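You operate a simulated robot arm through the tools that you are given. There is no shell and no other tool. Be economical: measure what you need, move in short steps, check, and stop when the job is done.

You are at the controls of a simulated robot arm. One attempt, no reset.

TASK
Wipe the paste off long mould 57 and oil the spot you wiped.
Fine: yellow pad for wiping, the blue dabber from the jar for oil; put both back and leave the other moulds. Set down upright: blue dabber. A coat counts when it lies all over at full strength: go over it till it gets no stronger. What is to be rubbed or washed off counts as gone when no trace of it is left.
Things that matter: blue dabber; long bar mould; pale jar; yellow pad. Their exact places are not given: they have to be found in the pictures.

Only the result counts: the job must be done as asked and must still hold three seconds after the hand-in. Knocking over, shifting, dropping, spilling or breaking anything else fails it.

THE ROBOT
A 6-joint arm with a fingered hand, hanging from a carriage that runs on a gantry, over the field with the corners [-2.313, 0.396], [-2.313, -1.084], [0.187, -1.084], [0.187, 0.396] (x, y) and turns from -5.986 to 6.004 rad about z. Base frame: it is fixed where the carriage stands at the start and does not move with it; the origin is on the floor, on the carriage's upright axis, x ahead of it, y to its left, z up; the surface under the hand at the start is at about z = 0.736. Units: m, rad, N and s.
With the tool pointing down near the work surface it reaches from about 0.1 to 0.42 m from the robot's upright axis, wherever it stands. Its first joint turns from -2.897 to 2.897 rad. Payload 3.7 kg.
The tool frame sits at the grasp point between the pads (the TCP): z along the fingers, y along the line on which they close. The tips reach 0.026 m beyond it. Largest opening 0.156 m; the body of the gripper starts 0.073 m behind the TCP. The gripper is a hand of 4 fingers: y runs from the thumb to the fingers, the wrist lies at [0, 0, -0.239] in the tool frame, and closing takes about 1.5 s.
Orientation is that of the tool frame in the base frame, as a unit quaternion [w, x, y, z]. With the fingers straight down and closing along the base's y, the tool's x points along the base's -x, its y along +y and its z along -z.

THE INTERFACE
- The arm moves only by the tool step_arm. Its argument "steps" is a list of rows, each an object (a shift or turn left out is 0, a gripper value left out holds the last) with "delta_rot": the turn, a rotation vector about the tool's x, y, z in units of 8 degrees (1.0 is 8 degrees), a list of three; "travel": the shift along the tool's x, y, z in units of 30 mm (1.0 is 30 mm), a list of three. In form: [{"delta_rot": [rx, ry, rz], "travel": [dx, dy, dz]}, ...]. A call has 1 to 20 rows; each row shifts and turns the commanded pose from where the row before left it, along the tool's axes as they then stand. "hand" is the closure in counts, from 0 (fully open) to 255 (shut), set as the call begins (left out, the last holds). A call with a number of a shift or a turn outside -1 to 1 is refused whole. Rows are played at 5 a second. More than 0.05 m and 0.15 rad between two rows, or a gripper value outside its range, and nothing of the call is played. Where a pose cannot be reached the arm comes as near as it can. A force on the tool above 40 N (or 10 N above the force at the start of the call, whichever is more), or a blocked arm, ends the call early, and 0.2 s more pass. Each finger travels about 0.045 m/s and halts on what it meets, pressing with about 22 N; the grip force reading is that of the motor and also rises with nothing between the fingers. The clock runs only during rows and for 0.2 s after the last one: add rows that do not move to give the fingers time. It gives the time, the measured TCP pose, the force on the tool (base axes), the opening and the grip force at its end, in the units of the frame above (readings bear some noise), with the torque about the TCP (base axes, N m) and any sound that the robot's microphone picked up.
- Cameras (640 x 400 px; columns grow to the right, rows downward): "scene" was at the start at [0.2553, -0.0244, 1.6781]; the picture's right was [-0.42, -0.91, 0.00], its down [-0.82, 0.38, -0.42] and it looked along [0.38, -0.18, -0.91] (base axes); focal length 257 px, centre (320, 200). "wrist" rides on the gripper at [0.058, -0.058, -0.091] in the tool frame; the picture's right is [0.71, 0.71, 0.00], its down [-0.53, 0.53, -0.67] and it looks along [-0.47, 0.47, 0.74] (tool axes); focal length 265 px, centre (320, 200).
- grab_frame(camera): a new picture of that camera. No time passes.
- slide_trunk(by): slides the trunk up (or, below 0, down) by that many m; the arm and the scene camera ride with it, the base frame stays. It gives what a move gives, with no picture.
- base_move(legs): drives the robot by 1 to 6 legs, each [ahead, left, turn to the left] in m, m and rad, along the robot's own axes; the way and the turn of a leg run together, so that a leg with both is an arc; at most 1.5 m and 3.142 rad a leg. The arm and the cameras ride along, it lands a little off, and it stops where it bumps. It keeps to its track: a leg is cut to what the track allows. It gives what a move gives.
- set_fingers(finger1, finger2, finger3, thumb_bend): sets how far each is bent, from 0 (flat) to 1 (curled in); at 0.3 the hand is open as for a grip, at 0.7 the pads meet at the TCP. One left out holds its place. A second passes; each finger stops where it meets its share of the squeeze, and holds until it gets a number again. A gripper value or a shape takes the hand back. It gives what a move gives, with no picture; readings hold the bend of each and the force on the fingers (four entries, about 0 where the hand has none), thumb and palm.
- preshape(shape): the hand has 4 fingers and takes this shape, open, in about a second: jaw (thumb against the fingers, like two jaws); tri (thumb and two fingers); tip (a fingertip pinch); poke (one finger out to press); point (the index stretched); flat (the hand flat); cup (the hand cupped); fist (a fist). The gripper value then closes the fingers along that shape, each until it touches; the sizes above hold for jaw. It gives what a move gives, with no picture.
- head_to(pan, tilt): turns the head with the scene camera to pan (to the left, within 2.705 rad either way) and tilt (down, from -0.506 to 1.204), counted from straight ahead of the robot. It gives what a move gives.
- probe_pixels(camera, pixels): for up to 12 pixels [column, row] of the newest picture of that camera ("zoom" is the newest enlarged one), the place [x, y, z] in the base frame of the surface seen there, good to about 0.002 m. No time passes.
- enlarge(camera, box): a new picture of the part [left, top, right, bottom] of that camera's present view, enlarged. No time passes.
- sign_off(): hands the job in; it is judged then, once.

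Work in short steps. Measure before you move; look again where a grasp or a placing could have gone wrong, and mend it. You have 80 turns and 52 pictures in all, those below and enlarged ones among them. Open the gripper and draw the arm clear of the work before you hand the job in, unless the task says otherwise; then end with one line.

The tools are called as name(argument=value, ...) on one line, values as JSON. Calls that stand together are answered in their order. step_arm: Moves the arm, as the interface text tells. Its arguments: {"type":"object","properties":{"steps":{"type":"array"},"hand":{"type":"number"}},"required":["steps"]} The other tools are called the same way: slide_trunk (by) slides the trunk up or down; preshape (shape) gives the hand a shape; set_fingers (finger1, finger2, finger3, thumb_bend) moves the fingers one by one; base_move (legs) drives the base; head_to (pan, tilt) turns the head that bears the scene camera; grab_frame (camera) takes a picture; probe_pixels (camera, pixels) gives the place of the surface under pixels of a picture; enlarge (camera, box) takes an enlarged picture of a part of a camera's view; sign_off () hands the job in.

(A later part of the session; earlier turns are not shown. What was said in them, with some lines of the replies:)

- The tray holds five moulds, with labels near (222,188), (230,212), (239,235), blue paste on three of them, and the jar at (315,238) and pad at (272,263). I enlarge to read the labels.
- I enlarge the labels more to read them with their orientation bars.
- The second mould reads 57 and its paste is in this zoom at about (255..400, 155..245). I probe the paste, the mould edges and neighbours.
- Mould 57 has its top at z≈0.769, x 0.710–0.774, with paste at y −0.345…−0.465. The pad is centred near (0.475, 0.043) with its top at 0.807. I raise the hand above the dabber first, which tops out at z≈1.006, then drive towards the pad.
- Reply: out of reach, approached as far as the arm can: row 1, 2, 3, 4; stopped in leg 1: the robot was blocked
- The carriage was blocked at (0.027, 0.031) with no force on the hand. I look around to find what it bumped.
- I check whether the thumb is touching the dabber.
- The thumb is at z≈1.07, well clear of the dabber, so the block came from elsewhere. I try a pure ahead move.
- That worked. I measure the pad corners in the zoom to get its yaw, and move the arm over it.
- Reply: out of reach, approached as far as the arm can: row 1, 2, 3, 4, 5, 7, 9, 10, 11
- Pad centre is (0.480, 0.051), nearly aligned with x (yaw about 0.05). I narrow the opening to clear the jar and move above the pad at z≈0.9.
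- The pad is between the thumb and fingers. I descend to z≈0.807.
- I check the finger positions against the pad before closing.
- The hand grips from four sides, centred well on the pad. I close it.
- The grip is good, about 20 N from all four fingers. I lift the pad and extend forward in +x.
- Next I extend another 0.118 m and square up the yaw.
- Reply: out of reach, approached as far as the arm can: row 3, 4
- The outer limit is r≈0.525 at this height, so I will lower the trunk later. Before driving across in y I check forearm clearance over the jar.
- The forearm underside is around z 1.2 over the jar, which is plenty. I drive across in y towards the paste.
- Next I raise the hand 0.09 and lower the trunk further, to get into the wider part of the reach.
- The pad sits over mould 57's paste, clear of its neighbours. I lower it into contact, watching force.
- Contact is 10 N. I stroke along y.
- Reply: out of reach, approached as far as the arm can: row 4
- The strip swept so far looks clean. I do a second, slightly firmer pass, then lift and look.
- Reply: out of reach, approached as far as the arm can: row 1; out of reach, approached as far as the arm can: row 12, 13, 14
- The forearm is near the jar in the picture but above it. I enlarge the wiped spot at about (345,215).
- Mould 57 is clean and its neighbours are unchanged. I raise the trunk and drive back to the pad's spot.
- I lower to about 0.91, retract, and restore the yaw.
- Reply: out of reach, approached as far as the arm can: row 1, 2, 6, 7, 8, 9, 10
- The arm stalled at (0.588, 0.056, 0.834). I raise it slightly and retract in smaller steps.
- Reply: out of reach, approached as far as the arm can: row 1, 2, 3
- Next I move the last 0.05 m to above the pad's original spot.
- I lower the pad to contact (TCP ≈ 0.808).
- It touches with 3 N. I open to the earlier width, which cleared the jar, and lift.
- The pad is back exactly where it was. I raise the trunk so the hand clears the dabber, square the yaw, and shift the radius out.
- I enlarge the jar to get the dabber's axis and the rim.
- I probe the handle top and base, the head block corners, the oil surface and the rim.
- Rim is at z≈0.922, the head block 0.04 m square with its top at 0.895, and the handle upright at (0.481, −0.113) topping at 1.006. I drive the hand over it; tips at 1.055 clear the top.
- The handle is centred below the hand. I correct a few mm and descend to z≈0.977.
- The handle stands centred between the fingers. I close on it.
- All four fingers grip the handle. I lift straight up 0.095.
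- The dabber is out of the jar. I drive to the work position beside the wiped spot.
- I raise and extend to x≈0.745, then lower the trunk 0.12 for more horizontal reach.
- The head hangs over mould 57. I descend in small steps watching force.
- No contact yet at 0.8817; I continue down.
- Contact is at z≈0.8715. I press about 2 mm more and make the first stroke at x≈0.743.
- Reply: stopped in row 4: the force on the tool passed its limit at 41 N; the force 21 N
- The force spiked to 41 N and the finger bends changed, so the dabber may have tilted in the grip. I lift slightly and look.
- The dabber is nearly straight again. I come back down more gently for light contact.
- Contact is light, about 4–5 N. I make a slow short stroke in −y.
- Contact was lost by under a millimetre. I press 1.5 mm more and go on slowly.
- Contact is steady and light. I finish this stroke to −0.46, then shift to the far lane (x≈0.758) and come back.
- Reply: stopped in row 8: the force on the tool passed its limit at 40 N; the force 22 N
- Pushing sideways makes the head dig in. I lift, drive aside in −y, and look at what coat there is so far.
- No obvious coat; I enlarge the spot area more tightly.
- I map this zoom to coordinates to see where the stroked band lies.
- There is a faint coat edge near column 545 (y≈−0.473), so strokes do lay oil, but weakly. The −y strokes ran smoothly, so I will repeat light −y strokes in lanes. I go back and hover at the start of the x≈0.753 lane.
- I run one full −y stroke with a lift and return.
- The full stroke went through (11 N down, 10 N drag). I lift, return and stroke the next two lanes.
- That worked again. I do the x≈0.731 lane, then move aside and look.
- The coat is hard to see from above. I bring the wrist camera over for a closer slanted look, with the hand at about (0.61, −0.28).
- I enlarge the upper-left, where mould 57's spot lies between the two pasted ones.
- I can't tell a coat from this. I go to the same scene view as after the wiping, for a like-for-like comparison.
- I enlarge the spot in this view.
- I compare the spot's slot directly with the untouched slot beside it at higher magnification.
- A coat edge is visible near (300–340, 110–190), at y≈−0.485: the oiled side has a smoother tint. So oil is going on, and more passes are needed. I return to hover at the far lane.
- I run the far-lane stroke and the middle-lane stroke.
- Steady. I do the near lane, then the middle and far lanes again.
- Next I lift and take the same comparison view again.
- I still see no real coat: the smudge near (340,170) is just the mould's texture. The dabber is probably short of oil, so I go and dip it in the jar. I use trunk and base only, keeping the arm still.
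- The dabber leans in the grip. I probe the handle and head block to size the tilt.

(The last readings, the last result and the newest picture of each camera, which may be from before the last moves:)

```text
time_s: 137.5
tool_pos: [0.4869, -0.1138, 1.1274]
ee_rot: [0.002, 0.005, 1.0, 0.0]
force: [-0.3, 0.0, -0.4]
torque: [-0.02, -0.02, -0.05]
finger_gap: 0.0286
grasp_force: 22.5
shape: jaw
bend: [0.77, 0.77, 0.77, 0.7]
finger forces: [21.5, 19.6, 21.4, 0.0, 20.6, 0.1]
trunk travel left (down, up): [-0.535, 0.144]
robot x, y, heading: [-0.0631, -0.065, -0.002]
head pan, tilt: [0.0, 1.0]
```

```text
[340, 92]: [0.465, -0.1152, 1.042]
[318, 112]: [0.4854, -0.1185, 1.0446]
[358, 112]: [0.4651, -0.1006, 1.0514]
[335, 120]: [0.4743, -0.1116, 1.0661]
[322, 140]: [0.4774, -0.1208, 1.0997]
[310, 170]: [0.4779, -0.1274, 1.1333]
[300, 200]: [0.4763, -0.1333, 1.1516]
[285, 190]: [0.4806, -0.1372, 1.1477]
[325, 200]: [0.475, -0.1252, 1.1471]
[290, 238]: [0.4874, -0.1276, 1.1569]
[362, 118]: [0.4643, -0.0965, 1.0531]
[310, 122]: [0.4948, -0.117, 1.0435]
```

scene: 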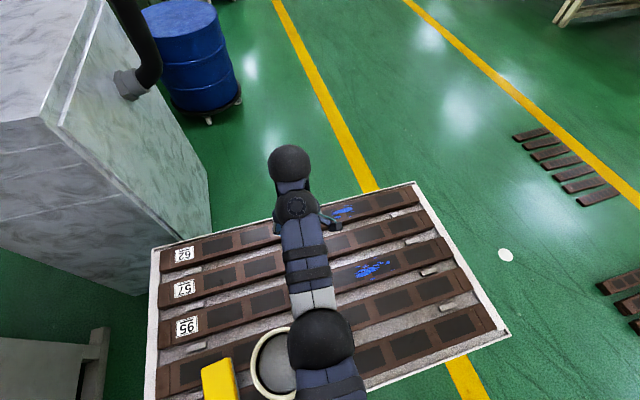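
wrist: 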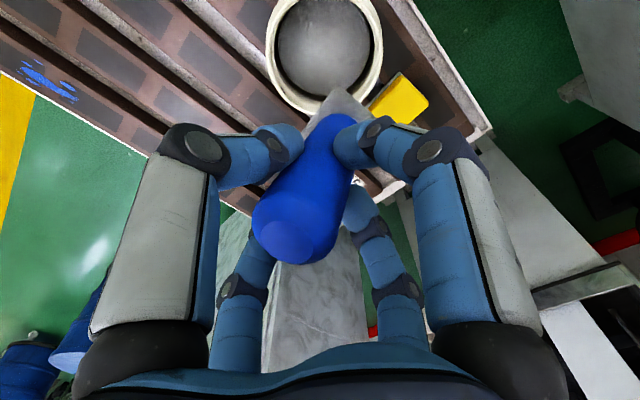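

The handle leans 14°, with its bottom towards +y. I tilt the tool by +14° about its x so the dabber stands vertical, centre it, and lower it into the jar with the trunk.

step_arm(steps=[{"travel": [0.1, 0, 0], "delta_rot": [0.6, 0, 0]}, {"travel": [0.1, 0, 0], "delta_rot": [0.6, 0, 0]}, {"delta_rot": [0.55, 0, 0]}, {}])

slide_trunk(by=-0.06)

enlarge(camera="scene", box=[250, 160, 410, 300])

```text
time_s: 138.5
tool_pos: [0.4802, -0.1128, 1.1275]
ee_rot: [0.002, 0.006, 0.993, -0.122]
force: [-0.3, -0.4, -1.5]
torque: [0.0, -0.01, 0.04]
finger_gap: 0.0284
grasp_force: 21.6
shape: jaw
bend: [0.77, 0.77, 0.77, 0.7]
finger forces: [21.5, 19.8, 21.4, 0.0, 20.4, 0.1]
trunk travel left (down, up): [-0.535, 0.144]
robot x, y, heading: [-0.0631, -0.0621, -0.006]
head pan, tilt: [0.0, 1.0]
```

```text
time_s: 139.5
tool_pos: [0.481, -0.114, 1.0686]
ee_rot: [0.002, 0.006, 0.993, -0.122]
force: [-0.6, 0.3, -2.0]
torque: [0.01, 0.02, -0.01]
finger_gap: 0.0284
grasp_force: 22.0
shape: jaw
bend: [0.77, 0.77, 0.77, 0.7]
finger forces: [21.5, 19.7, 21.4, 0.0, 20.5, 0.1]
trunk travel left (down, up): [-0.475, 0.204]
robot x, y, heading: [-0.0658, -0.0644, -0.001]
head pan, tilt: [0.0, 1.0]
```

```text
2.86 times, centred on (330, 230) of scene
```

zoom: 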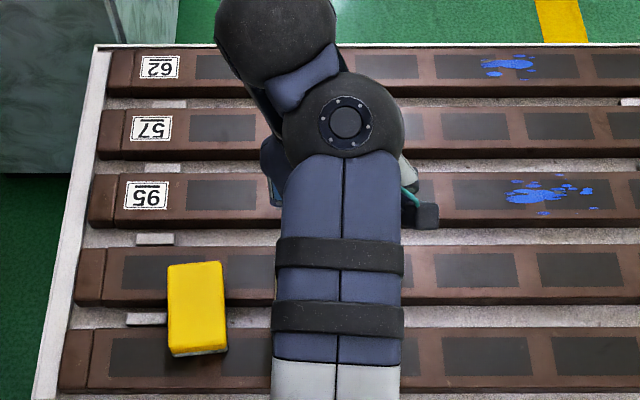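

I lower into the jar: first to just above contact, then a few mm more.

slide_trunk(by=-0.085)

slide_trunk(by=-0.007)

slide_trunk(by=-0.003)

```text
time_s: 140.7
tool_pos: [0.4817, -0.1131, 0.9821]
ee_rot: [0.002, 0.006, 0.992, -0.122]
force: [-0.3, 0.2, -0.8]
torque: [-0.01, 0.03, 0.0]
finger_gap: 0.0282
grasp_force: 22.1
shape: jaw
bend: [0.77, 0.77, 0.77, 0.7]
finger forces: [21.5, 19.7, 21.4, 0.0, 20.4, 0.0]
trunk travel left (down, up): [-0.39, 0.289]
robot x, y, heading: [-0.0668, -0.063, 0.001]
head pan, tilt: [0.0, 1.0]
```

```text
time_s: 141.3
tool_pos: [0.4807, -0.1135, 0.9764]
ee_rot: [0.002, 0.005, 0.993, -0.121]
force: [-0.2, 0.1, -1.2]
torque: [-0.01, 0.03, 0.03]
finger_gap: 0.0284
grasp_force: 22.3
shape: jaw
bend: [0.77, 0.77, 0.77, 0.7]
finger forces: [21.5, 19.8, 21.4, 0.0, 20.4, 0.0]
trunk travel left (down, up): [-0.383, 0.296]
robot x, y, heading: [-0.0668, -0.063, -0.002]
head pan, tilt: [0.0, 1.0]
```

```text
time_s: 141.8
tool_pos: [0.4811, -0.1147, 0.9738]
ee_rot: [0.003, 0.006, 0.992, -0.122]
force: [-2.3, 1.1, 3.9]
torque: [0.0, 0.06, 0.0]
finger_gap: 0.0286
grasp_force: 22.2
shape: jaw
bend: [0.77, 0.77, 0.77, 0.7]
finger forces: [22.3, 20.4, 21.3, 0.0, 21.0, 0.1]
trunk travel left (down, up): [-0.38, 0.299]
robot x, y, heading: [-0.0644, -0.0611, -0.002]
head pan, tilt: [0.0, 1.0]
```

The head is on the oil pad (≈5 N). I press a touch more and hold to soak, then release, straighten the hand, and look.

slide_trunk(by=-0.001)

step_arm(steps=[{}, {}, {}, {}, {}, {}, {}, {}, {}, {}])

step_arm(hand=75, steps=[{}, {}, {}, {}, {}, {}, {}, {}, {}])

step_arm(steps=[{"delta_rot": [-0.6, 0, 0]}, {"delta_rot": [-0.6, 0, 0]}, {"delta_rot": [-0.55, 0, 0]}, {}])

grab_frame(camera="wrist")

```text
time_s: 142.3
tool_pos: [0.4811, -0.1138, 0.9717]
ee_rot: [0.002, 0.005, 0.993, -0.122]
force: [-2.4, 2.0, 10.5]
torque: [-0.08, 0.04, -0.03]
finger_gap: 0.0288
grasp_force: 21.6
shape: jaw
bend: [0.77, 0.77, 0.77, 0.7]
finger forces: [23.5, 21.3, 21.3, 0.0, 21.6, 0.1]
trunk travel left (down, up): [-0.379, 0.3]
robot x, y, heading: [-0.0646, -0.0629, -0.007]
head pan, tilt: [0.0, 1.0]
```

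```text
time_s: 144.5
tool_pos: [0.481, -0.114, 0.9718]
ee_rot: [0.002, 0.006, 0.993, -0.122]
force: [-2.9, 1.9, 11.8]
torque: [-0.07, -0.05, -0.02]
finger_gap: 0.0289
grasp_force: 22.0
shape: jaw
bend: [0.77, 0.77, 0.77, 0.7]
finger forces: [23.7, 21.5, 22.2, 0.1, 22.1, 0.0]
trunk travel left (down, up): [-0.379, 0.3]
robot x, y, heading: [-0.0666, -0.064, -0.005]
head pan, tilt: [0.0, 1.0]
```

```text
time_s: 146.5
tool_pos: [0.481, -0.1131, 0.9725]
ee_rot: [0.001, 0.006, 0.993, -0.121]
force: [0.1, 0.4, 0.4]
torque: [0.01, 0.0, -0.01]
finger_gap: 0.1098
grasp_force: 0.1
shape: jaw
bend: [0.29, 0.29, 0.29, 0.64]
finger forces: [0.0, 0.0, 0.0, 0.1, 0.1, 0.0]
trunk travel left (down, up): [-0.379, 0.3]
robot x, y, heading: [-0.0617, -0.0625, -0.002]
head pan, tilt: [0.0, 1.0]
```

```text
time_s: 147.5
tool_pos: [0.4809, -0.1147, 0.9725]
ee_rot: [0.003, 0.005, 1.0, 0.0]
force: [-0.1, 0.3, 0.0]
torque: [0.05, -0.01, -0.03]
finger_gap: 0.1098
grasp_force: 0.1
shape: jaw
bend: [0.29, 0.29, 0.29, 0.64]
finger forces: [0.1, 0.1, 0.1, 0.0, 0.0, 0.1]
trunk travel left (down, up): [-0.379, 0.3]
robot x, y, heading: [-0.0644, -0.0637, -0.0]
head pan, tilt: [0.0, 1.0]
```

```text
2 pictures are left
```

wrist: 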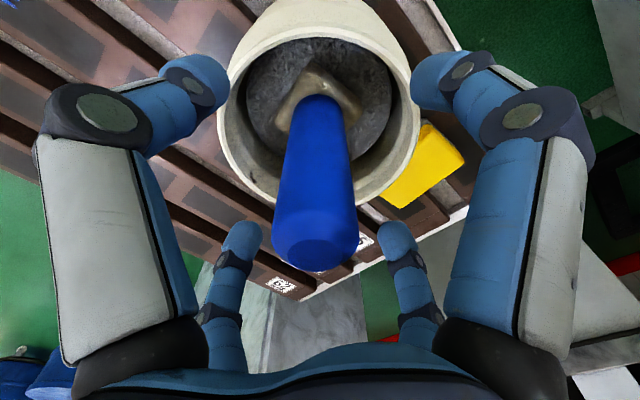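

The head block is now tan, i.e. loaded with oil, where before it was plain grey. So the earlier strokes were dry. I regrip a bit lower, lift with the trunk, and drive back to the work.

step_arm(steps=[{"travel": [0, 0.05, 0.2]}, {"travel": [0, 0, 0.2]}, {}])

step_arm(hand=255, steps=[{}, {}, {}, {}, {}, {}, {}, {}, {}, {}, {}, {}])

slide_trunk(by=0.15)

base_move(legs=[[0.25, 0, 0], [0, -0.341, 0]])

```text
time_s: 148.3
tool_pos: [0.4797, -0.1109, 0.9595]
ee_rot: [0.002, 0.004, 1.0, 0.0]
force: [0.5, -0.1, 0.2]
torque: [0.01, -0.01, -0.02]
finger_gap: 0.1096
grasp_force: 0.0
shape: jaw
bend: [0.29, 0.29, 0.29, 0.64]
finger forces: [0.0, 0.0, 0.1, 0.0, 0.0, 0.1]
trunk travel left (down, up): [-0.379, 0.3]
robot x, y, heading: [-0.0618, -0.0655, -0.006]
head pan, tilt: [0.0, 1.0]
```

```text
time_s: 150.9
tool_pos: [0.4792, -0.1116, 0.9585]
ee_rot: [0.003, 0.005, 1.0, 0.001]
force: [-0.1, 0.3, -0.9]
torque: [0.04, 0.0, -0.02]
finger_gap: 0.0307
grasp_force: 22.1
shape: jaw
bend: [0.77, 0.75, 0.76, 0.7]
finger forces: [18.6, 19.5, 18.7, 0.1, 20.0, 0.1]
trunk travel left (down, up): [-0.379, 0.3]
robot x, y, heading: [-0.0664, -0.0686, -0.006]
head pan, tilt: [0.0, 1.0]
```

```text
time_s: 152.6
tool_pos: [0.4799, -0.1106, 1.1089]
ee_rot: [0.002, 0.006, 1.0, 0.0]
force: [-0.2, 0.2, -0.9]
torque: [0.03, 0.0, -0.01]
finger_gap: 0.0304
grasp_force: 22.0
shape: jaw
bend: [0.77, 0.75, 0.76, 0.7]
finger forces: [18.6, 19.4, 18.7, 0.1, 20.0, 0.1]
trunk travel left (down, up): [-0.529, 0.15]
robot x, y, heading: [-0.0678, -0.0651, -0.01]
head pan, tilt: [0.0, 1.0]
```

```text
time_s: 156.3
tool_pos: [0.7297, -0.4532, 1.1101]
ee_rot: [0.003, 0.004, 1.0, 0.0]
force: [0.6, 0.1, -1.2]
torque: [-0.02, -0.04, 0.02]
finger_gap: 0.0306
grasp_force: 21.9
shape: jaw
bend: [0.77, 0.75, 0.76, 0.7]
finger forces: [18.5, 19.4, 18.7, 0.1, 20.1, 0.0]
trunk travel left (down, up): [-0.529, 0.15]
robot x, y, heading: [0.1832, -0.4082, -0.006]
head pan, tilt: [0.0, 1.0]
```

I lower the trunk to hover height and move to the start of the far lane.

slide_trunk(by=-0.235)

step_arm(steps=[{"travel": [-0.5, 0.9, 0]}, {"travel": [-0.4, 0.9, 0]}, {"travel": [0, 0.9, 0]}, {"travel": [0, 0.9, 0.1]}, {"travel": [0, 0, 0.15]}, {}])

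```text
time_s: 158.8
tool_pos: [0.7296, -0.4536, 0.8739]
ee_rot: [0.002, 0.005, 1.0, 0.0]
force: [0.0, -0.4, -1.4]
torque: [0.03, 0.0, 0.01]
finger_gap: 0.031
grasp_force: 21.9
shape: jaw
bend: [0.77, 0.75, 0.76, 0.7]
finger forces: [18.6, 19.5, 18.8, 0.0, 20.1, 0.1]
trunk travel left (down, up): [-0.294, 0.385]
robot x, y, heading: [0.1873, -0.4056, -0.006]
head pan, tilt: [0.0, 1.0]
```

```text
time_s: 160.2
tool_pos: [0.7584, -0.3464, 0.8673]
ee_rot: [0.003, 0.005, 1.0, 0.0]
force: [0.2, 0.0, -2.0]
torque: [-0.03, -0.01, 0.0]
finger_gap: 0.0308
grasp_force: 22.1
shape: jaw
bend: [0.77, 0.75, 0.76, 0.7]
finger forces: [18.4, 19.4, 18.7, 0.0, 20.1, 0.1]
trunk travel left (down, up): [-0.294, 0.385]
robot x, y, heading: [0.1815, -0.4083, -0.006]
head pan, tilt: [0.0, 1.0]
```

I run the first oiled stroke in the far lane with light press.

step_arm(steps=[{"travel": [0, 0, 0.2]}, {"travel": [0, -0.05, 0.18]}, {"travel": [0, -0.3, 0]}, {"travel": [0, -0.3, 0]}, {"travel": [0, -0.3, 0]}, {"travel": [0, -0.3, 0]}, {"travel": [0, -0.3, 0]}, {"travel": [0, -0.3, 0]}, {"travel": [0, -0.3, 0]}, {"travel": [0, -0.3, 0]}, {"travel": [0, -0.3, 0]}, {"travel": [0, -0.3, 0]}, {"travel": [0, -0.3, 0]}, {"travel": [0, -0.3, 0]}, {"travel": [0, -0.3, 0]}])

```text
time_s: 163.3
tool_pos: [0.7578, -0.4649, 0.8564]
ee_rot: [0.003, 0.005, 1.0, 0.0]
force: [0.5, 0.0, -1.5]
torque: [-0.03, 0.01, 0.01]
finger_gap: 0.0305
grasp_force: 21.9
shape: jaw
bend: [0.77, 0.75, 0.76, 0.7]
finger forces: [18.5, 19.3, 18.7, 0.1, 20.2, 0.0]
trunk travel left (down, up): [-0.294, 0.385]
robot x, y, heading: [0.1828, -0.405, 0.001]
head pan, tilt: [0.0, 1.0]
```

No contact at 0.8564. I feel down for it here.

step_arm(steps=[{"travel": [0, 0, 0.04]}, {}])

step_arm(steps=[{"travel": [0, 0, 0.03]}, {}])

step_arm(steps=[{"travel": [0, 0, 0.03]}, {}])

```text
time_s: 163.9
tool_pos: [0.7577, -0.4654, 0.8546]
ee_rot: [0.002, 0.005, 1.0, 0.001]
force: [-0.3, 0.5, -1.6]
torque: [-0.01, 0.0, 0.02]
finger_gap: 0.0306
grasp_force: 21.7
shape: jaw
bend: [0.77, 0.75, 0.76, 0.7]
finger forces: [18.5, 19.4, 18.7, 0.1, 20.2, 0.0]
trunk travel left (down, up): [-0.294, 0.385]
robot x, y, heading: [0.1873, -0.4033, -0.005]
head pan, tilt: [0.0, 1.0]
```

```text
time_s: 164.6
tool_pos: [0.7563, -0.4646, 0.8546]
ee_rot: [0.002, 0.006, 1.0, 0.0]
force: [-1.4, 1.5, 4.5]
torque: [-0.03, 0.03, 0.01]
finger_gap: 0.0307
grasp_force: 22.2
shape: jaw
bend: [0.77, 0.75, 0.76, 0.7]
finger forces: [19.3, 20.4, 19.0, 0.0, 20.4, 0.0]
trunk travel left (down, up): [-0.294, 0.385]
robot x, y, heading: [0.1863, -0.4015, -0.004]
head pan, tilt: [0.0, 1.0]
```

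```text
time_s: 165.2
tool_pos: [0.7587, -0.4648, 0.8547]
ee_rot: [0.002, 0.005, 1.0, 0.001]
force: [-2.7, 1.7, 11.3]
torque: [0.01, 0.09, -0.02]
finger_gap: 0.0311
grasp_force: 22.1
shape: jaw
bend: [0.77, 0.75, 0.76, 0.7]
finger forces: [20.7, 21.7, 19.5, 0.0, 21.6, 0.1]
trunk travel left (down, up): [-0.294, 0.385]
robot x, y, heading: [0.1853, -0.4103, -0.006]
head pan, tilt: [0.0, 1.0]
```

Contact is at about 0.8545. I stroke the far, middle and near lanes.

step_arm(steps=[{"travel": [0, 0, -0.38]}, {"travel": [0, 1, 0]}, {"travel": [0, 1, 0]}, {"travel": [0, 1, 0]}, {"travel": [0, 0.95, 0]}, {"travel": [0, 0, 0.2]}, {"travel": [0, -0.05, 0.17]}, {"travel": [0, -0.3, 0]}, {"travel": [0, -0.3, 0]}, {"travel": [0, -0.3, 0]}, {"travel": [0, -0.3, 0]}, {"travel": [0, -0.3, 0]}, {"travel": [0, -0.3, 0]}, {"travel": [0, -0.3, 0]}, {"travel": [0, -0.3, 0]}, {"travel": [0, -0.3, 0]}, {"travel": [0, -0.3, 0]}, {"travel": [0, -0.3, 0]}, {"travel": [0, -0.3, 0]}, {"travel": [0, -0.3, 0]}])

step_arm(steps=[{"travel": [0, 0, -0.37]}, {"travel": [0.13, 1, 0]}, {"travel": [0.13, 1, 0]}, {"travel": [0.12, 1, 0]}, {"travel": [0.12, 0.95, 0]}, {"travel": [0, 0, 0.2]}, {"travel": [0, -0.05, 0.17]}, {"travel": [0, -0.3, 0]}, {"travel": [0, -0.3, 0]}, {"travel": [0, -0.3, 0]}, {"travel": [0, -0.3, 0]}, {"travel": [0, -0.3, 0]}, {"travel": [0, -0.3, 0]}, {"travel": [0, -0.3, 0]}, {"travel": [0, -0.3, 0]}, {"travel": [0, -0.3, 0]}, {"travel": [0, -0.3, 0]}, {"travel": [0, -0.3, 0]}, {"travel": [0, -0.3, 0]}, {"travel": [0, -0.3, 0]}])

step_arm(steps=[{"travel": [0, 0, -0.37]}, {"travel": [0.13, 1, 0]}, {"travel": [0.13, 1, 0]}, {"travel": [0.12, 1, 0]}, {"travel": [0.12, 0.95, 0]}, {"travel": [0, 0, 0.2]}, {"travel": [0, -0.05, 0.17]}, {"travel": [0, -0.3, 0]}, {"travel": [0, -0.3, 0]}, {"travel": [0, -0.3, 0]}, {"travel": [0, -0.3, 0]}, {"travel": [0, -0.3, 0]}, {"travel": [0, -0.3, 0]}, {"travel": [0, -0.3, 0]}, {"travel": [0, -0.3, 0]}, {"travel": [0, -0.3, 0]}, {"travel": [0, -0.3, 0]}, {"travel": [0, -0.3, 0]}, {"travel": [0, -0.3, 0]}, {"travel": [0, -0.3, 0]}])

```text
time_s: 168.8
tool_pos: [0.7605, -0.435, 0.8579]
ee_rot: [0.007, 0.002, 1.0, 0.0]
force: [1.7, 3.0, 7.4]
torque: [0.28, -0.04, -0.05]
finger_gap: 0.0305
grasp_force: 22.6
shape: jaw
bend: [0.78, 0.76, 0.76, 0.7]
finger forces: [19.7, 24.7, 22.6, 0.0, 22.1, 0.1]
trunk travel left (down, up): [-0.294, 0.385]
robot x, y, heading: [0.1843, -0.4032, -0.001]
head pan, tilt: [0.0, 1.0]
stopped in row 18: the force on the tool passed its limit at 42 N (the readings are from after the stop); the commanded pose is now the measured one
```

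```text
time_s: 172.9
tool_pos: [0.7452, -0.4276, 0.8592]
ee_rot: [0.008, 0.002, 1.0, 0.0]
force: [1.2, 3.6, 12.1]
torque: [0.2, -0.01, -0.08]
finger_gap: 0.0309
grasp_force: 22.2
shape: jaw
bend: [0.78, 0.76, 0.76, 0.7]
finger forces: [19.7, 25.1, 21.8, 0.0, 22.4, 0.1]
trunk travel left (down, up): [-0.294, 0.385]
robot x, y, heading: [0.1866, -0.4053, 0.001]
head pan, tilt: [0.0, 1.0]
stopped in row 20: the force on the tool passed its limit at 42 N (the readings are from after the stop); the commanded pose is now the measured one
```

```text
time_s: 177.0
tool_pos: [0.7315, -0.4157, 0.8587]
ee_rot: [0.009, 0.001, 1.0, 0.002]
force: [-1.9, 4.6, 15.7]
torque: [0.32, 0.06, -0.09]
finger_gap: 0.0313
grasp_force: 22.1
shape: jaw
bend: [0.77, 0.77, 0.76, 0.7]
finger forces: [19.6, 28.5, 20.5, 0.0, 22.8, 0.0]
trunk travel left (down, up): [-0.294, 0.385]
robot x, y, heading: [0.1862, -0.4058, -0.001]
head pan, tilt: [0.0, 1.0]
stopped in row 20: the force on the tool passed its limit at 42 N (the readings are from after the stop); the commanded pose is now the measured one
```

Dragging only in −y leans the dabber until it digs in. I now stroke the near lane in +y from −0.48, easing down as it straightens. Then the middle lane in −y and the far lane in +y, and then lift, move aside and look.

step_arm(steps=[{"travel": [0, 0, -0.25]}, {"travel": [0.1, -1, 0]}, {"travel": [0, -1, 0]}, {"travel": [0, -0.15, 0]}, {"travel": [0, 0, 0.24]}, {"travel": [0, 0.35, 0]}, {"travel": [0, 0.35, 0.01]}, {"travel": [0, 0.35, 0.01]}, {"travel": [0, 0.35, 0.01]}, {"travel": [0, 0.35, 0.01]}, {"travel": [0, 0.35, 0.01]}, {"travel": [0, 0.35, 0.01]}, {"travel": [0, 0.35, 0.01]}, {"travel": [0, 0.35, 0.01]}, {"travel": [0, 0.35, 0]}, {"travel": [0, 0.35, 0]}, {"travel": [0, 0.35, 0]}, {}])

step_arm(steps=[{"travel": [0, 0, -0.2]}, {"travel": [-0.5, 0.1, 0]}, {"travel": [0, 0, 0.19]}, {"travel": [0, -0.35, 0]}, {"travel": [0, -0.35, 0]}, {"travel": [0, -0.35, 0]}, {"travel": [0, -0.35, 0]}, {"travel": [0, -0.35, 0]}, {"travel": [0, -0.35, 0]}, {"travel": [0, -0.35, 0]}, {"travel": [0, -0.35, 0]}, {"travel": [0, -0.35, 0]}, {"travel": [0, -0.35, 0]}, {"travel": [0, -0.35, 0]}, {"travel": [0, -0.35, 0]}, {}])

step_arm(steps=[{"travel": [0, 0, -0.2]}, {"travel": [-0.45, -0.1, 0]}, {"travel": [0, 0, 0.2]}, {"travel": [0, 0.35, 0]}, {"travel": [0, 0.35, 0]}, {"travel": [0, 0.35, 0]}, {"travel": [0, 0.35, 0]}, {"travel": [0, 0.35, 0]}, {"travel": [0, 0.35, 0]}, {"travel": [0, 0.35, 0]}, {"travel": [0, 0.35, 0]}, {"travel": [0, 0.35, 0]}, {"travel": [0, 0.35, 0]}, {"travel": [0, 0.35, 0]}, {"travel": [0, 0.35, 0]}, {}])

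slide_trunk(by=0.1)

base_move(legs=[[0, 0.25, 0]])

head_to(pan=-0.3, tilt=1.0)

enlarge(camera="scene", box=[320, 190, 440, 270])

```text
time_s: 180.8
tool_pos: [0.7262, -0.3583, 0.8553]
ee_rot: [0.006, 0.002, 1.0, -0.001]
force: [-0.5, -5.9, 6.1]
torque: [-0.67, -0.06, -0.06]
finger_gap: 0.0325
grasp_force: 22.1
shape: jaw
bend: [0.77, 0.75, 0.76, 0.65]
finger forces: [18.0, 17.6, 19.5, 0.0, 30.7, 0.0]
trunk travel left (down, up): [-0.294, 0.385]
robot x, y, heading: [0.1828, -0.4064, -0.0]
head pan, tilt: [0.0, 1.0]
```

```text
time_s: 182.5
tool_pos: [0.7448, -0.3989, 0.8579]
ee_rot: [0.011, -0.001, 1.0, 0.001]
force: [0.7, 4.8, 12.2]
torque: [0.4, -0.01, -0.11]
finger_gap: 0.0308
grasp_force: 22.2
shape: jaw
bend: [0.78, 0.77, 0.76, 0.7]
finger forces: [20.0, 26.3, 22.8, 0.1, 22.7, 0.0]
trunk travel left (down, up): [-0.294, 0.385]
robot x, y, heading: [0.1845, -0.4058, 0.002]
head pan, tilt: [0.0, 1.0]
stopped in row 8: the force on the tool passed its limit at 41 N (the readings are from after the stop); the commanded pose is now the measured one
```

```text
time_s: 185.9
tool_pos: [0.7561, -0.2763, 0.8575]
ee_rot: [0.009, -0.001, 1.0, 0.0]
force: [0.1, 0.1, 1.7]
torque: [-0.07, 0.0, 0.01]
finger_gap: 0.0314
grasp_force: 21.8
shape: jaw
bend: [0.77, 0.75, 0.76, 0.69]
finger forces: [18.6, 19.2, 19.0, 0.0, 24.2, 0.1]
trunk travel left (down, up): [-0.294, 0.385]
robot x, y, heading: [0.1845, -0.4056, 0.001]
head pan, tilt: [0.0, 1.0]
```

```text
time_s: 187.3
tool_pos: [0.755, -0.2777, 0.9576]
ee_rot: [0.008, 0.001, 1.0, -0.001]
force: [-0.4, 1.1, -2.0]
torque: [-0.02, 0.02, 0.01]
finger_gap: 0.0313
grasp_force: 22.3
shape: jaw
bend: [0.77, 0.75, 0.76, 0.69]
finger forces: [18.4, 19.3, 18.7, 0.0, 23.3, 0.0]
trunk travel left (down, up): [-0.394, 0.285]
robot x, y, heading: [0.1822, -0.4038, -0.002]
head pan, tilt: [0.0, 1.0]
```

```text
time_s: 189.1
tool_pos: [0.7566, -0.0266, 0.9557]
ee_rot: [0.008, 0.002, 1.0, 0.0]
force: [-0.6, -0.5, -1.2]
torque: [-0.02, -0.02, 0.01]
finger_gap: 0.0313
grasp_force: 22.5
shape: jaw
bend: [0.77, 0.75, 0.76, 0.69]
finger forces: [18.5, 19.3, 18.6, 0.0, 23.3, 0.1]
trunk travel left (down, up): [-0.394, 0.285]
robot x, y, heading: [0.1835, -0.1512, -0.004]
head pan, tilt: [0.0, 1.0]
```

```text
time_s: 189.9
tool_pos: [0.757, -0.0268, 0.9571]
ee_rot: [0.007, 0.002, 1.0, 0.0]
force: [0.0, 0.2, -0.2]
torque: [-0.05, -0.03, 0.0]
finger_gap: 0.0312
grasp_force: 21.1
shape: jaw
bend: [0.77, 0.75, 0.76, 0.69]
finger forces: [18.5, 19.3, 18.7, 0.0, 23.3, 0.0]
trunk travel left (down, up): [-0.394, 0.285]
robot x, y, heading: [0.1846, -0.1543, 0.001]
head pan, tilt: [-0.3, 1.0]
```

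```text
5.00 times, centred on (380, 230) of scene
```

zoom: 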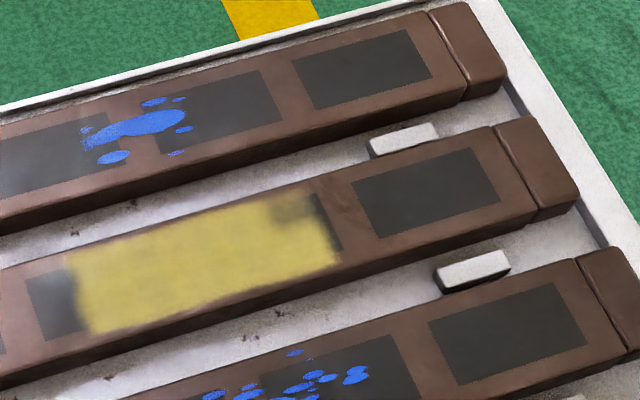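

The oil now shows as a yellow coat over nearly all of the spot, weaker at the far right corner near (290,205). I go back and dab the whole area systematically, with the far right corner twice, then look again.

base_move(legs=[[0, -0.25, 0]])

slide_trunk(by=-0.088)

step_arm(steps=[{"travel": [0, -1, 0]}, {"travel": [0, -1, 0]}, {"travel": [0, -1, 0]}, {"travel": [0, -1, 0]}, {"travel": [0, -1, 0]}, {"travel": [0, -1, 0]}, {"travel": [0, -0.3, 0.2]}, {"travel": [0, 0, 0.28]}, {"travel": [0, 0.15, 0]}, {"travel": [0, 0, -0.2]}, {"travel": [0, 0.85, 0]}, {"travel": [0, 0, 0.2]}, {"travel": [0, 0.15, 0]}, {"travel": [0, 0, -0.2]}, {"travel": [0, 0.85, 0]}, {"travel": [0, 0, 0.2]}, {"travel": [0, 0.15, 0]}, {}])

step_arm(steps=[{"travel": [0, 0, -0.2]}, {"travel": [0, 0.85, 0]}, {"travel": [0, 0, 0.2]}, {"travel": [0, 0.15, 0]}, {"travel": [0, 0, -0.2]}, {"travel": [0, 0.7, 0]}, {"travel": [0, 0, 0.2]}, {"travel": [0, 0.1, 0]}, {"travel": [0, 0, -0.2]}, {"travel": [0.5, 0, 0]}, {"travel": [0, 0, 0.2]}, {"travel": [0, -0.1, 0]}, {"travel": [0, 0, -0.2]}, {"travel": [0, -0.85, 0]}, {"travel": [0, 0, 0.2]}, {"travel": [0, -0.1, 0]}, {"travel": [0, 0, -0.2]}, {"travel": [0, -0.85, 0]}, {"travel": [0, 0, 0.2]}, {"travel": [0, -0.1, 0]}])

step_arm(steps=[{"travel": [0, 0, -0.2]}, {"travel": [0, -0.85, 0]}, {"travel": [0, 0, 0.2]}, {"travel": [0, -0.1, 0]}, {"travel": [0, 0, -0.2]}, {"travel": [0, -0.85, 0]}, {"travel": [0, 0, 0.2]}, {"travel": [0, 0.1, 0]}, {"travel": [0, 0, -0.2]}, {"travel": [0.5, 0, 0]}, {"travel": [0, 0, 0.2]}, {"travel": [0, 0.15, 0]}, {"travel": [0, 0, -0.2]}, {"travel": [0, 0.85, 0]}, {"travel": [0, 0, 0.2]}, {"travel": [0, 0.15, 0]}, {"travel": [0, 0, -0.2]}, {"travel": [0, 0.85, 0]}, {"travel": [0, 0, 0.2]}, {"travel": [0, 0.15, 0]}])

step_arm(steps=[{"travel": [0, 0, -0.2]}, {"travel": [0, 0.85, 0]}, {"travel": [0, 0, 0.2]}, {"travel": [0, 0.15, 0]}, {"travel": [0, 0, -0.2]}, {"travel": [0, 0.7, 0]}, {"travel": [0, 0, 0.2]}, {"travel": [0, 0.1, 0]}, {"travel": [0, 0, -0.3]}, {}])

step_arm(steps=[{"travel": [-0.5, -1, 0]}, {"travel": [-0.5, -1, 0]}, {"travel": [0, -1, 0]}, {"travel": [0, -0.8, 0.1]}, {"travel": [0, 0, 0.2]}, {"travel": [0, 0.15, 0]}, {"travel": [0, 0, -0.2]}, {"travel": [0, 0.6, 0]}, {"travel": [0, 0, 0.2]}, {"travel": [0, 0.15, 0]}, {"travel": [0, 0, -0.2]}, {"travel": [0, 0.6, 0]}, {"travel": [0, 0, 0.2]}, {"travel": [0, 0.15, 0]}, {"travel": [0, 0, -0.3]}, {}])

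```text
time_s: 191.7
tool_pos: [0.7543, -0.2745, 0.9583]
ee_rot: [0.009, 0.0, 1.0, 0.0]
force: [-0.5, -0.4, -1.8]
torque: [-0.02, 0.02, 0.02]
finger_gap: 0.0314
grasp_force: 21.7
shape: jaw
bend: [0.77, 0.75, 0.76, 0.69]
finger forces: [18.5, 19.3, 18.7, 0.0, 23.3, 0.0]
trunk travel left (down, up): [-0.394, 0.285]
robot x, y, heading: [0.1865, -0.4065, 0.001]
head pan, tilt: [-0.3, 1.0]
```

```text
time_s: 193.0
tool_pos: [0.7555, -0.2746, 0.8693]
ee_rot: [0.007, 0.0, 1.0, 0.0]
force: [0.1, 0.0, -1.4]
torque: [0.01, 0.0, 0.02]
finger_gap: 0.0318
grasp_force: 22.0
shape: jaw
bend: [0.77, 0.75, 0.76, 0.69]
finger forces: [18.5, 19.3, 18.8, 0.0, 23.3, 0.0]
trunk travel left (down, up): [-0.306, 0.373]
robot x, y, heading: [0.1846, -0.4035, -0.001]
head pan, tilt: [-0.3, 1.0]
```

```text
time_s: 196.8
tool_pos: [0.755, -0.3967, 0.8567]
ee_rot: [0.008, 0.001, 1.0, 0.0]
force: [-7.0, 1.3, 20.4]
torque: [-0.26, 0.18, -0.1]
finger_gap: 0.0318
grasp_force: 21.6
shape: jaw
bend: [0.77, 0.76, 0.76, 0.68]
finger forces: [22.7, 22.9, 19.7, 0.0, 26.5, 0.0]
trunk travel left (down, up): [-0.306, 0.373]
robot x, y, heading: [0.1821, -0.3997, 0.001]
head pan, tilt: [-0.3, 1.0]
```

```text
time_s: 201.0
tool_pos: [0.7419, -0.4038, 0.8562]
ee_rot: [0.008, -0.001, 1.0, 0.0]
force: [-5.2, 2.9, 17.6]
torque: [0.02, 0.13, -0.07]
finger_gap: 0.0316
grasp_force: 22.5
shape: jaw
bend: [0.77, 0.76, 0.76, 0.69]
finger forces: [22.8, 22.9, 20.3, 0.1, 23.1, 0.1]
trunk travel left (down, up): [-0.306, 0.373]
robot x, y, heading: [0.1819, -0.4045, 0.005]
head pan, tilt: [-0.3, 1.0]
```

```text
time_s: 205.2
tool_pos: [0.7258, -0.392, 0.8555]
ee_rot: [0.008, 0.0, 1.0, 0.0]
force: [-3.7, -1.6, 11.8]
torque: [-0.31, 0.06, -0.1]
finger_gap: 0.0316
grasp_force: 21.8
shape: jaw
bend: [0.77, 0.76, 0.76, 0.69]
finger forces: [21.3, 20.3, 20.1, 0.1, 26.1, 0.0]
trunk travel left (down, up): [-0.306, 0.373]
robot x, y, heading: [0.1833, -0.4016, -0.002]
head pan, tilt: [-0.3, 1.0]
```

```text
time_s: 207.4
tool_pos: [0.7258, -0.3382, 0.8615]
ee_rot: [0.007, 0.0, 1.0, -0.001]
force: [0.2, -0.3, -1.7]
torque: [0.0, -0.03, 0.02]
finger_gap: 0.0314
grasp_force: 22.1
shape: jaw
bend: [0.77, 0.76, 0.76, 0.7]
finger forces: [20.2, 19.1, 20.4, 0.1, 23.4, 0.1]
trunk travel left (down, up): [-0.306, 0.373]
robot x, y, heading: [0.1847, -0.4051, 0.001]
head pan, tilt: [-0.3, 1.0]
```

```text
time_s: 210.8
tool_pos: [0.7565, -0.4029, 0.8625]
ee_rot: [0.007, 0.0, 1.0, 0.0]
force: [0.1, 1.0, -1.9]
torque: [0.0, -0.01, -0.02]
finger_gap: 0.0313
grasp_force: 21.7
shape: jaw
bend: [0.77, 0.76, 0.76, 0.7]
finger forces: [19.7, 19.0, 20.3, 0.1, 23.5, 0.0]
trunk travel left (down, up): [-0.306, 0.373]
robot x, y, heading: [0.183, -0.4038, -0.0]
head pan, tilt: [-0.3, 1.0]
```

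The dabs press flat at 10–20 N. I make a second, denser dabbing pass over the whole spot, then take the last picture.

step_arm(steps=[{"travel": [0, -1, 0]}, {"travel": [0, -1, 0]}, {"travel": [0, -0.4, 0.1]}, {"travel": [0, 0, 0.2]}, {"travel": [0, 0.1, 0]}, {"travel": [0, 0, -0.2]}, {"travel": [0, 0.75, 0]}, {"travel": [0, 0, 0.2]}, {"travel": [0, 0.1, 0]}, {"travel": [0, 0, -0.2]}, {"travel": [0, 0.75, 0]}, {"travel": [0, 0, 0.2]}, {"travel": [0, 0.1, 0]}, {"travel": [0, 0, -0.2]}, {"travel": [0, 0.75, 0]}, {"travel": [0, 0, 0.2]}, {"travel": [0, 0.1, 0]}])

step_arm(steps=[{"travel": [0, 0, -0.2]}, {"travel": [0, 0.75, 0]}, {"travel": [0, 0, 0.2]}, {"travel": [0, 0.1, 0]}, {"travel": [0, 0, -0.2]}, {"travel": [0, 0.75, 0]}, {"travel": [0, 0, 0.2]}, {"travel": [0, 0.1, 0]}, {"travel": [0, 0, -0.2]}, {"travel": [0.5, 0, 0]}, {"travel": [0, 0, 0.2]}, {"travel": [0, -0.1, 0]}, {"travel": [0, 0, -0.2]}, {"travel": [0, -0.75, 0]}, {"travel": [0, 0, 0.2]}, {"travel": [0, -0.1, 0]}, {"travel": [0, 0, -0.2]}, {"travel": [0, -0.75, 0]}, {"travel": [0, 0, 0.2]}, {"travel": [0, -0.1, 0]}])

step_arm(steps=[{"travel": [0, 0, -0.2]}, {"travel": [0, -0.75, 0]}, {"travel": [0, 0, 0.2]}, {"travel": [0, -0.1, 0]}, {"travel": [0, 0, -0.2]}, {"travel": [0, -0.75, 0]}, {"travel": [0, 0, 0.2]}, {"travel": [0, -0.1, 0]}, {"travel": [0, 0, -0.2]}, {"travel": [0, -0.75, 0]}, {"travel": [0, 0, 0.2]}, {"travel": [0, 0.1, 0]}, {"travel": [0, 0, -0.2]}, {"travel": [0.5, 0, 0]}, {"travel": [0, 0, 0.2]}, {"travel": [0, 0.1, 0]}, {"travel": [0, 0, -0.2]}, {"travel": [0, 0.75, 0]}, {"travel": [0, 0, 0.2]}, {"travel": [0, 0.1, 0]}])

step_arm(steps=[{"travel": [0, 0, -0.2]}, {"travel": [0, 0.75, 0]}, {"travel": [0, 0, 0.2]}, {"travel": [0, 0.1, 0]}, {"travel": [0, 0, -0.2]}, {"travel": [0, 0.75, 0]}, {"travel": [0, 0, 0.2]}, {"travel": [0, 0.1, 0]}, {"travel": [0, 0, -0.2]}, {"travel": [0, 0.75, 0]}, {"travel": [0, 0, 0.2]}, {"travel": [0, 0.1, 0]}, {"travel": [0, 0, -0.2]}, {"travel": [0, 0.75, 0]}, {"travel": [0, 0, 0.2]}, {"travel": [0, 0.1, 0]}, {"travel": [0, 0, -0.5]}, {}])

slide_trunk(by=0.1)

base_move(legs=[[0, 0.25, 0]])

enlarge(camera="scene", box=[320, 190, 440, 270])

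```text
time_s: 214.4
tool_pos: [0.7555, -0.3947, 0.8559]
ee_rot: [0.009, 0.0, 1.0, 0.0]
force: [-3.2, 0.5, 10.8]
torque: [-0.27, 0.1, -0.08]
finger_gap: 0.0314
grasp_force: 22.2
shape: jaw
bend: [0.77, 0.76, 0.76, 0.7]
finger forces: [21.1, 19.8, 19.8, 0.1, 25.1, 0.1]
trunk travel left (down, up): [-0.306, 0.373]
robot x, y, heading: [0.1857, -0.4019, 0.002]
head pan, tilt: [-0.3, 1.0]
```

```text
time_s: 218.6
tool_pos: [0.7411, -0.3967, 0.8556]
ee_rot: [0.009, -0.002, 1.0, 0.001]
force: [-3.8, 4.3, 16.3]
torque: [0.04, 0.13, -0.06]
finger_gap: 0.031
grasp_force: 21.9
shape: jaw
bend: [0.77, 0.76, 0.77, 0.7]
finger forces: [22.4, 22.2, 19.9, 0.0, 23.0, 0.0]
trunk travel left (down, up): [-0.306, 0.373]
robot x, y, heading: [0.1848, -0.4016, 0.002]
head pan, tilt: [-0.3, 1.0]
```

```text
time_s: 222.8
tool_pos: [0.7263, -0.4394, 0.8553]
ee_rot: [0.009, 0.0, 1.0, 0.0]
force: [-6.7, 1.4, 16.9]
torque: [-0.21, 0.2, -0.11]
finger_gap: 0.0314
grasp_force: 22.1
shape: jaw
bend: [0.77, 0.76, 0.77, 0.7]
finger forces: [22.5, 21.8, 19.6, 0.0, 25.8, 0.0]
trunk travel left (down, up): [-0.306, 0.373]
robot x, y, heading: [0.1823, -0.4023, 0.001]
head pan, tilt: [-0.3, 1.0]
```

```text
time_s: 226.6
tool_pos: [0.7249, -0.3376, 0.8683]
ee_rot: [0.007, 0.0, 1.0, 0.0]
force: [-0.4, 0.2, -0.8]
torque: [0.01, 0.0, -0.01]
finger_gap: 0.0309
grasp_force: 22.1
shape: jaw
bend: [0.77, 0.76, 0.77, 0.7]
finger forces: [19.7, 19.0, 19.9, 0.0, 23.7, 0.0]
trunk travel left (down, up): [-0.306, 0.373]
robot x, y, heading: [0.1823, -0.4042, 0.002]
head pan, tilt: [-0.3, 1.0]
```

```text
time_s: 227.9
tool_pos: [0.7254, -0.3368, 0.9681]
ee_rot: [0.007, 0.0, 1.0, 0.0]
force: [-0.9, -0.9, -1.4]
torque: [-0.02, 0.01, 0.0]
finger_gap: 0.0313
grasp_force: 22.0
shape: jaw
bend: [0.77, 0.76, 0.77, 0.7]
finger forces: [19.8, 19.0, 19.9, 0.0, 23.7, 0.1]
trunk travel left (down, up): [-0.406, 0.273]
robot x, y, heading: [0.1835, -0.405, -0.001]
head pan, tilt: [-0.3, 1.0]
```

```text
time_s: 229.7
tool_pos: [0.725, -0.0852, 0.9683]
ee_rot: [0.008, -0.001, 1.0, 0.0]
force: [-0.1, -0.1, -1.7]
torque: [0.01, 0.03, 0.03]
finger_gap: 0.0315
grasp_force: 22.1
shape: jaw
bend: [0.77, 0.76, 0.77, 0.7]
finger forces: [19.9, 19.0, 20.1, 0.0, 23.7, 0.1]
trunk travel left (down, up): [-0.406, 0.273]
robot x, y, heading: [0.184, -0.15, 0.0]
head pan, tilt: [-0.3, 1.0]
```

```text
5.00 times, centred on (380, 230) of scene
5 turns are left
```

zoom: 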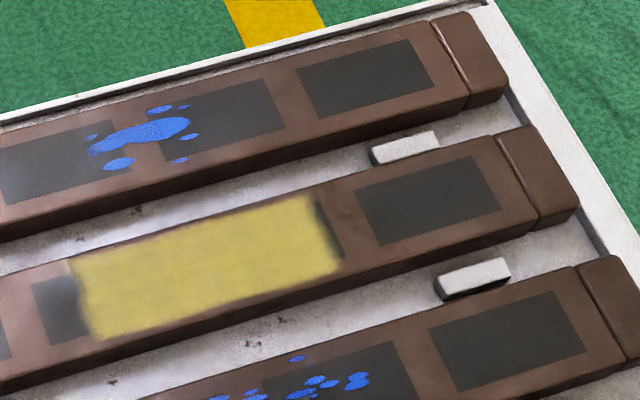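

The coat is now even and full over the whole spot, and the neighbours are untouched. I raise the dabber and drive back over the jar.

slide_trunk(by=0.15)

base_move(legs=[[-0.245, -0.0263, 0]])

step_arm(steps=[{}, {}, {}])

```text
time_s: 231.5
tool_pos: [0.7252, -0.0851, 1.1183]
ee_rot: [0.008, -0.001, 1.0, 0.0]
force: [0.0, -0.2, -2.5]
torque: [-0.03, 0.01, 0.03]
finger_gap: 0.0311
grasp_force: 22.1
shape: jaw
bend: [0.77, 0.76, 0.77, 0.7]
finger forces: [19.7, 19.0, 20.1, 0.0, 23.8, 0.0]
trunk travel left (down, up): [-0.556, 0.123]
robot x, y, heading: [0.1843, -0.1516, -0.002]
head pan, tilt: [-0.3, 1.0]
```

```text
time_s: 233.3
tool_pos: [0.4777, -0.112, 1.1185]
ee_rot: [0.008, 0.0, 1.0, 0.0]
force: [0.0, 0.2, -1.8]
torque: [-0.02, -0.02, -0.01]
finger_gap: 0.0314
grasp_force: 22.1
shape: jaw
bend: [0.77, 0.76, 0.77, 0.7]
finger forces: [19.6, 19.0, 20.0, 0.0, 23.7, 0.1]
trunk travel left (down, up): [-0.556, 0.123]
robot x, y, heading: [-0.0607, -0.1799, -0.001]
head pan, tilt: [-0.3, 1.0]
```

```text
time_s: 234.1
tool_pos: [0.4778, -0.1129, 1.1188]
ee_rot: [0.008, -0.001, 1.0, 0.001]
force: [0.5, 0.1, -2.1]
torque: [0.0, 0.02, 0.02]
finger_gap: 0.031
grasp_force: 21.7
shape: jaw
bend: [0.77, 0.76, 0.77, 0.7]
finger forces: [19.8, 19.1, 20.1, 0.0, 23.7, 0.0]
trunk travel left (down, up): [-0.556, 0.123]
robot x, y, heading: [-0.0674, -0.178, -0.003]
head pan, tilt: [-0.3, 1.0]
4 turns are left
```

I'm over the jar within 3 mm. I lower until the head touches the oil pad.

slide_trunk(by=-0.15)

slide_trunk(by=-0.006)

slide_trunk(by=-0.003)

slide_trunk(by=-0.001)

```text
time_s: 235.8
tool_pos: [0.4773, -0.1114, 0.9676]
ee_rot: [0.007, -0.001, 1.0, 0.0]
force: [-0.2, -0.3, -0.6]
torque: [-0.04, 0.0, 0.02]
finger_gap: 0.0312
grasp_force: 22.1
shape: jaw
bend: [0.77, 0.76, 0.77, 0.7]
finger forces: [19.7, 19.0, 20.0, 0.1, 23.7, 0.1]
trunk travel left (down, up): [-0.406, 0.273]
robot x, y, heading: [-0.0621, -0.1765, -0.003]
head pan, tilt: [-0.3, 1.0]
```

```text
time_s: 236.4
tool_pos: [0.478, -0.1122, 0.9626]
ee_rot: [0.008, -0.001, 1.0, 0.0]
force: [-0.8, -0.4, -1.3]
torque: [-0.03, 0.0, 0.02]
finger_gap: 0.0314
grasp_force: 21.8
shape: jaw
bend: [0.77, 0.76, 0.77, 0.7]
finger forces: [19.7, 19.1, 19.9, 0.0, 23.7, 0.0]
trunk travel left (down, up): [-0.4, 0.279]
robot x, y, heading: [-0.0602, -0.1805, 0.002]
head pan, tilt: [-0.3, 1.0]
```

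```text
time_s: 236.9
tool_pos: [0.4781, -0.112, 0.9594]
ee_rot: [0.009, -0.001, 1.0, 0.001]
force: [-0.8, 0.6, 4.2]
torque: [-0.06, 0.02, -0.06]
finger_gap: 0.0313
grasp_force: 22.0
shape: jaw
bend: [0.77, 0.76, 0.77, 0.7]
finger forces: [20.6, 19.5, 20.0, 0.0, 23.9, 0.0]
trunk travel left (down, up): [-0.397, 0.282]
robot x, y, heading: [-0.0624, -0.1774, 0.002]
head pan, tilt: [-0.3, 1.0]
```

```text
time_s: 237.4
tool_pos: [0.4792, -0.111, 0.9597]
ee_rot: [0.008, -0.001, 1.0, 0.0]
force: [-2.7, 1.9, 12.6]
torque: [-0.12, 0.08, -0.03]
finger_gap: 0.031
grasp_force: 22.1
shape: jaw
bend: [0.77, 0.76, 0.77, 0.7]
finger forces: [21.4, 20.6, 20.1, 0.0, 23.9, 0.0]
trunk travel left (down, up): [-0.396, 0.283]
robot x, y, heading: [-0.0617, -0.1791, 0.002]
head pan, tilt: [-0.3, 1.0]
3 turns are left
```

The head is seated (12 N). I open the fingers, lift straight up with the trunk, and draw back clear.

step_arm(hand=75, steps=[{}, {}, {}, {}, {}, {}, {}, {}, {}, {}])

slide_trunk(by=0.18)

base_move(legs=[[-0.3, 0, 0]])

```text
time_s: 239.6
tool_pos: [0.4784, -0.1121, 0.9596]
ee_rot: [0.008, -0.001, 1.0, 0.0]
force: [-0.5, 0.1, -0.5]
torque: [0.03, 0.02, 0.0]
finger_gap: 0.1099
grasp_force: 0.1
shape: jaw
bend: [0.29, 0.29, 0.29, 0.64]
finger forces: [0.1, 0.0, 0.0, 0.0, 0.0, 0.1]
trunk travel left (down, up): [-0.396, 0.283]
robot x, y, heading: [-0.0628, -0.1801, -0.002]
head pan, tilt: [-0.3, 1.0]
```

```text
time_s: 241.6
tool_pos: [0.4779, -0.1116, 1.1385]
ee_rot: [0.008, -0.001, 1.0, 0.0]
force: [0.1, -0.3, 0.7]
torque: [0.0, 0.02, 0.0]
finger_gap: 0.1095
grasp_force: 0.1
shape: jaw
bend: [0.29, 0.29, 0.29, 0.64]
finger forces: [0.1, 0.1, 0.1, 0.0, 0.1, 0.0]
trunk travel left (down, up): [-0.576, 0.103]
robot x, y, heading: [-0.0623, -0.175, -0.005]
head pan, tilt: [-0.3, 1.0]
```

```text
time_s: 243.7
tool_pos: [0.1811, -0.1133, 1.1394]
ee_rot: [0.008, 0.0, 1.0, 0.0]
force: [-0.8, -0.8, 0.2]
torque: [0.01, -0.01, -0.01]
finger_gap: 0.1098
grasp_force: 0.1
shape: jaw
bend: [0.29, 0.29, 0.29, 0.64]
finger forces: [0.1, 0.0, 0.0, 0.0, 0.0, 0.0]
trunk travel left (down, up): [-0.576, 0.103]
robot x, y, heading: [-0.3616, -0.1786, -0.006]
head pan, tilt: [-0.3, 1.0]
2 turns are left
```

Readings show the hand came off cleanly with no force and is clear of the work. I hand in.

sign_off()

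```text
The job is handed in.
```

I wiped the paste off mould 57 and oiled that spot; the last picture shows an even coat and the neighbouring moulds untouched. The yellow pad is back in its place. The blue dabber is back in the jar; I had no pictures left to confirm it stands upright, but the force readings showed it seated and the hand came off cleanly. My first rounds with the dabber laid no oil until I pressed it into the jar's oil pad.
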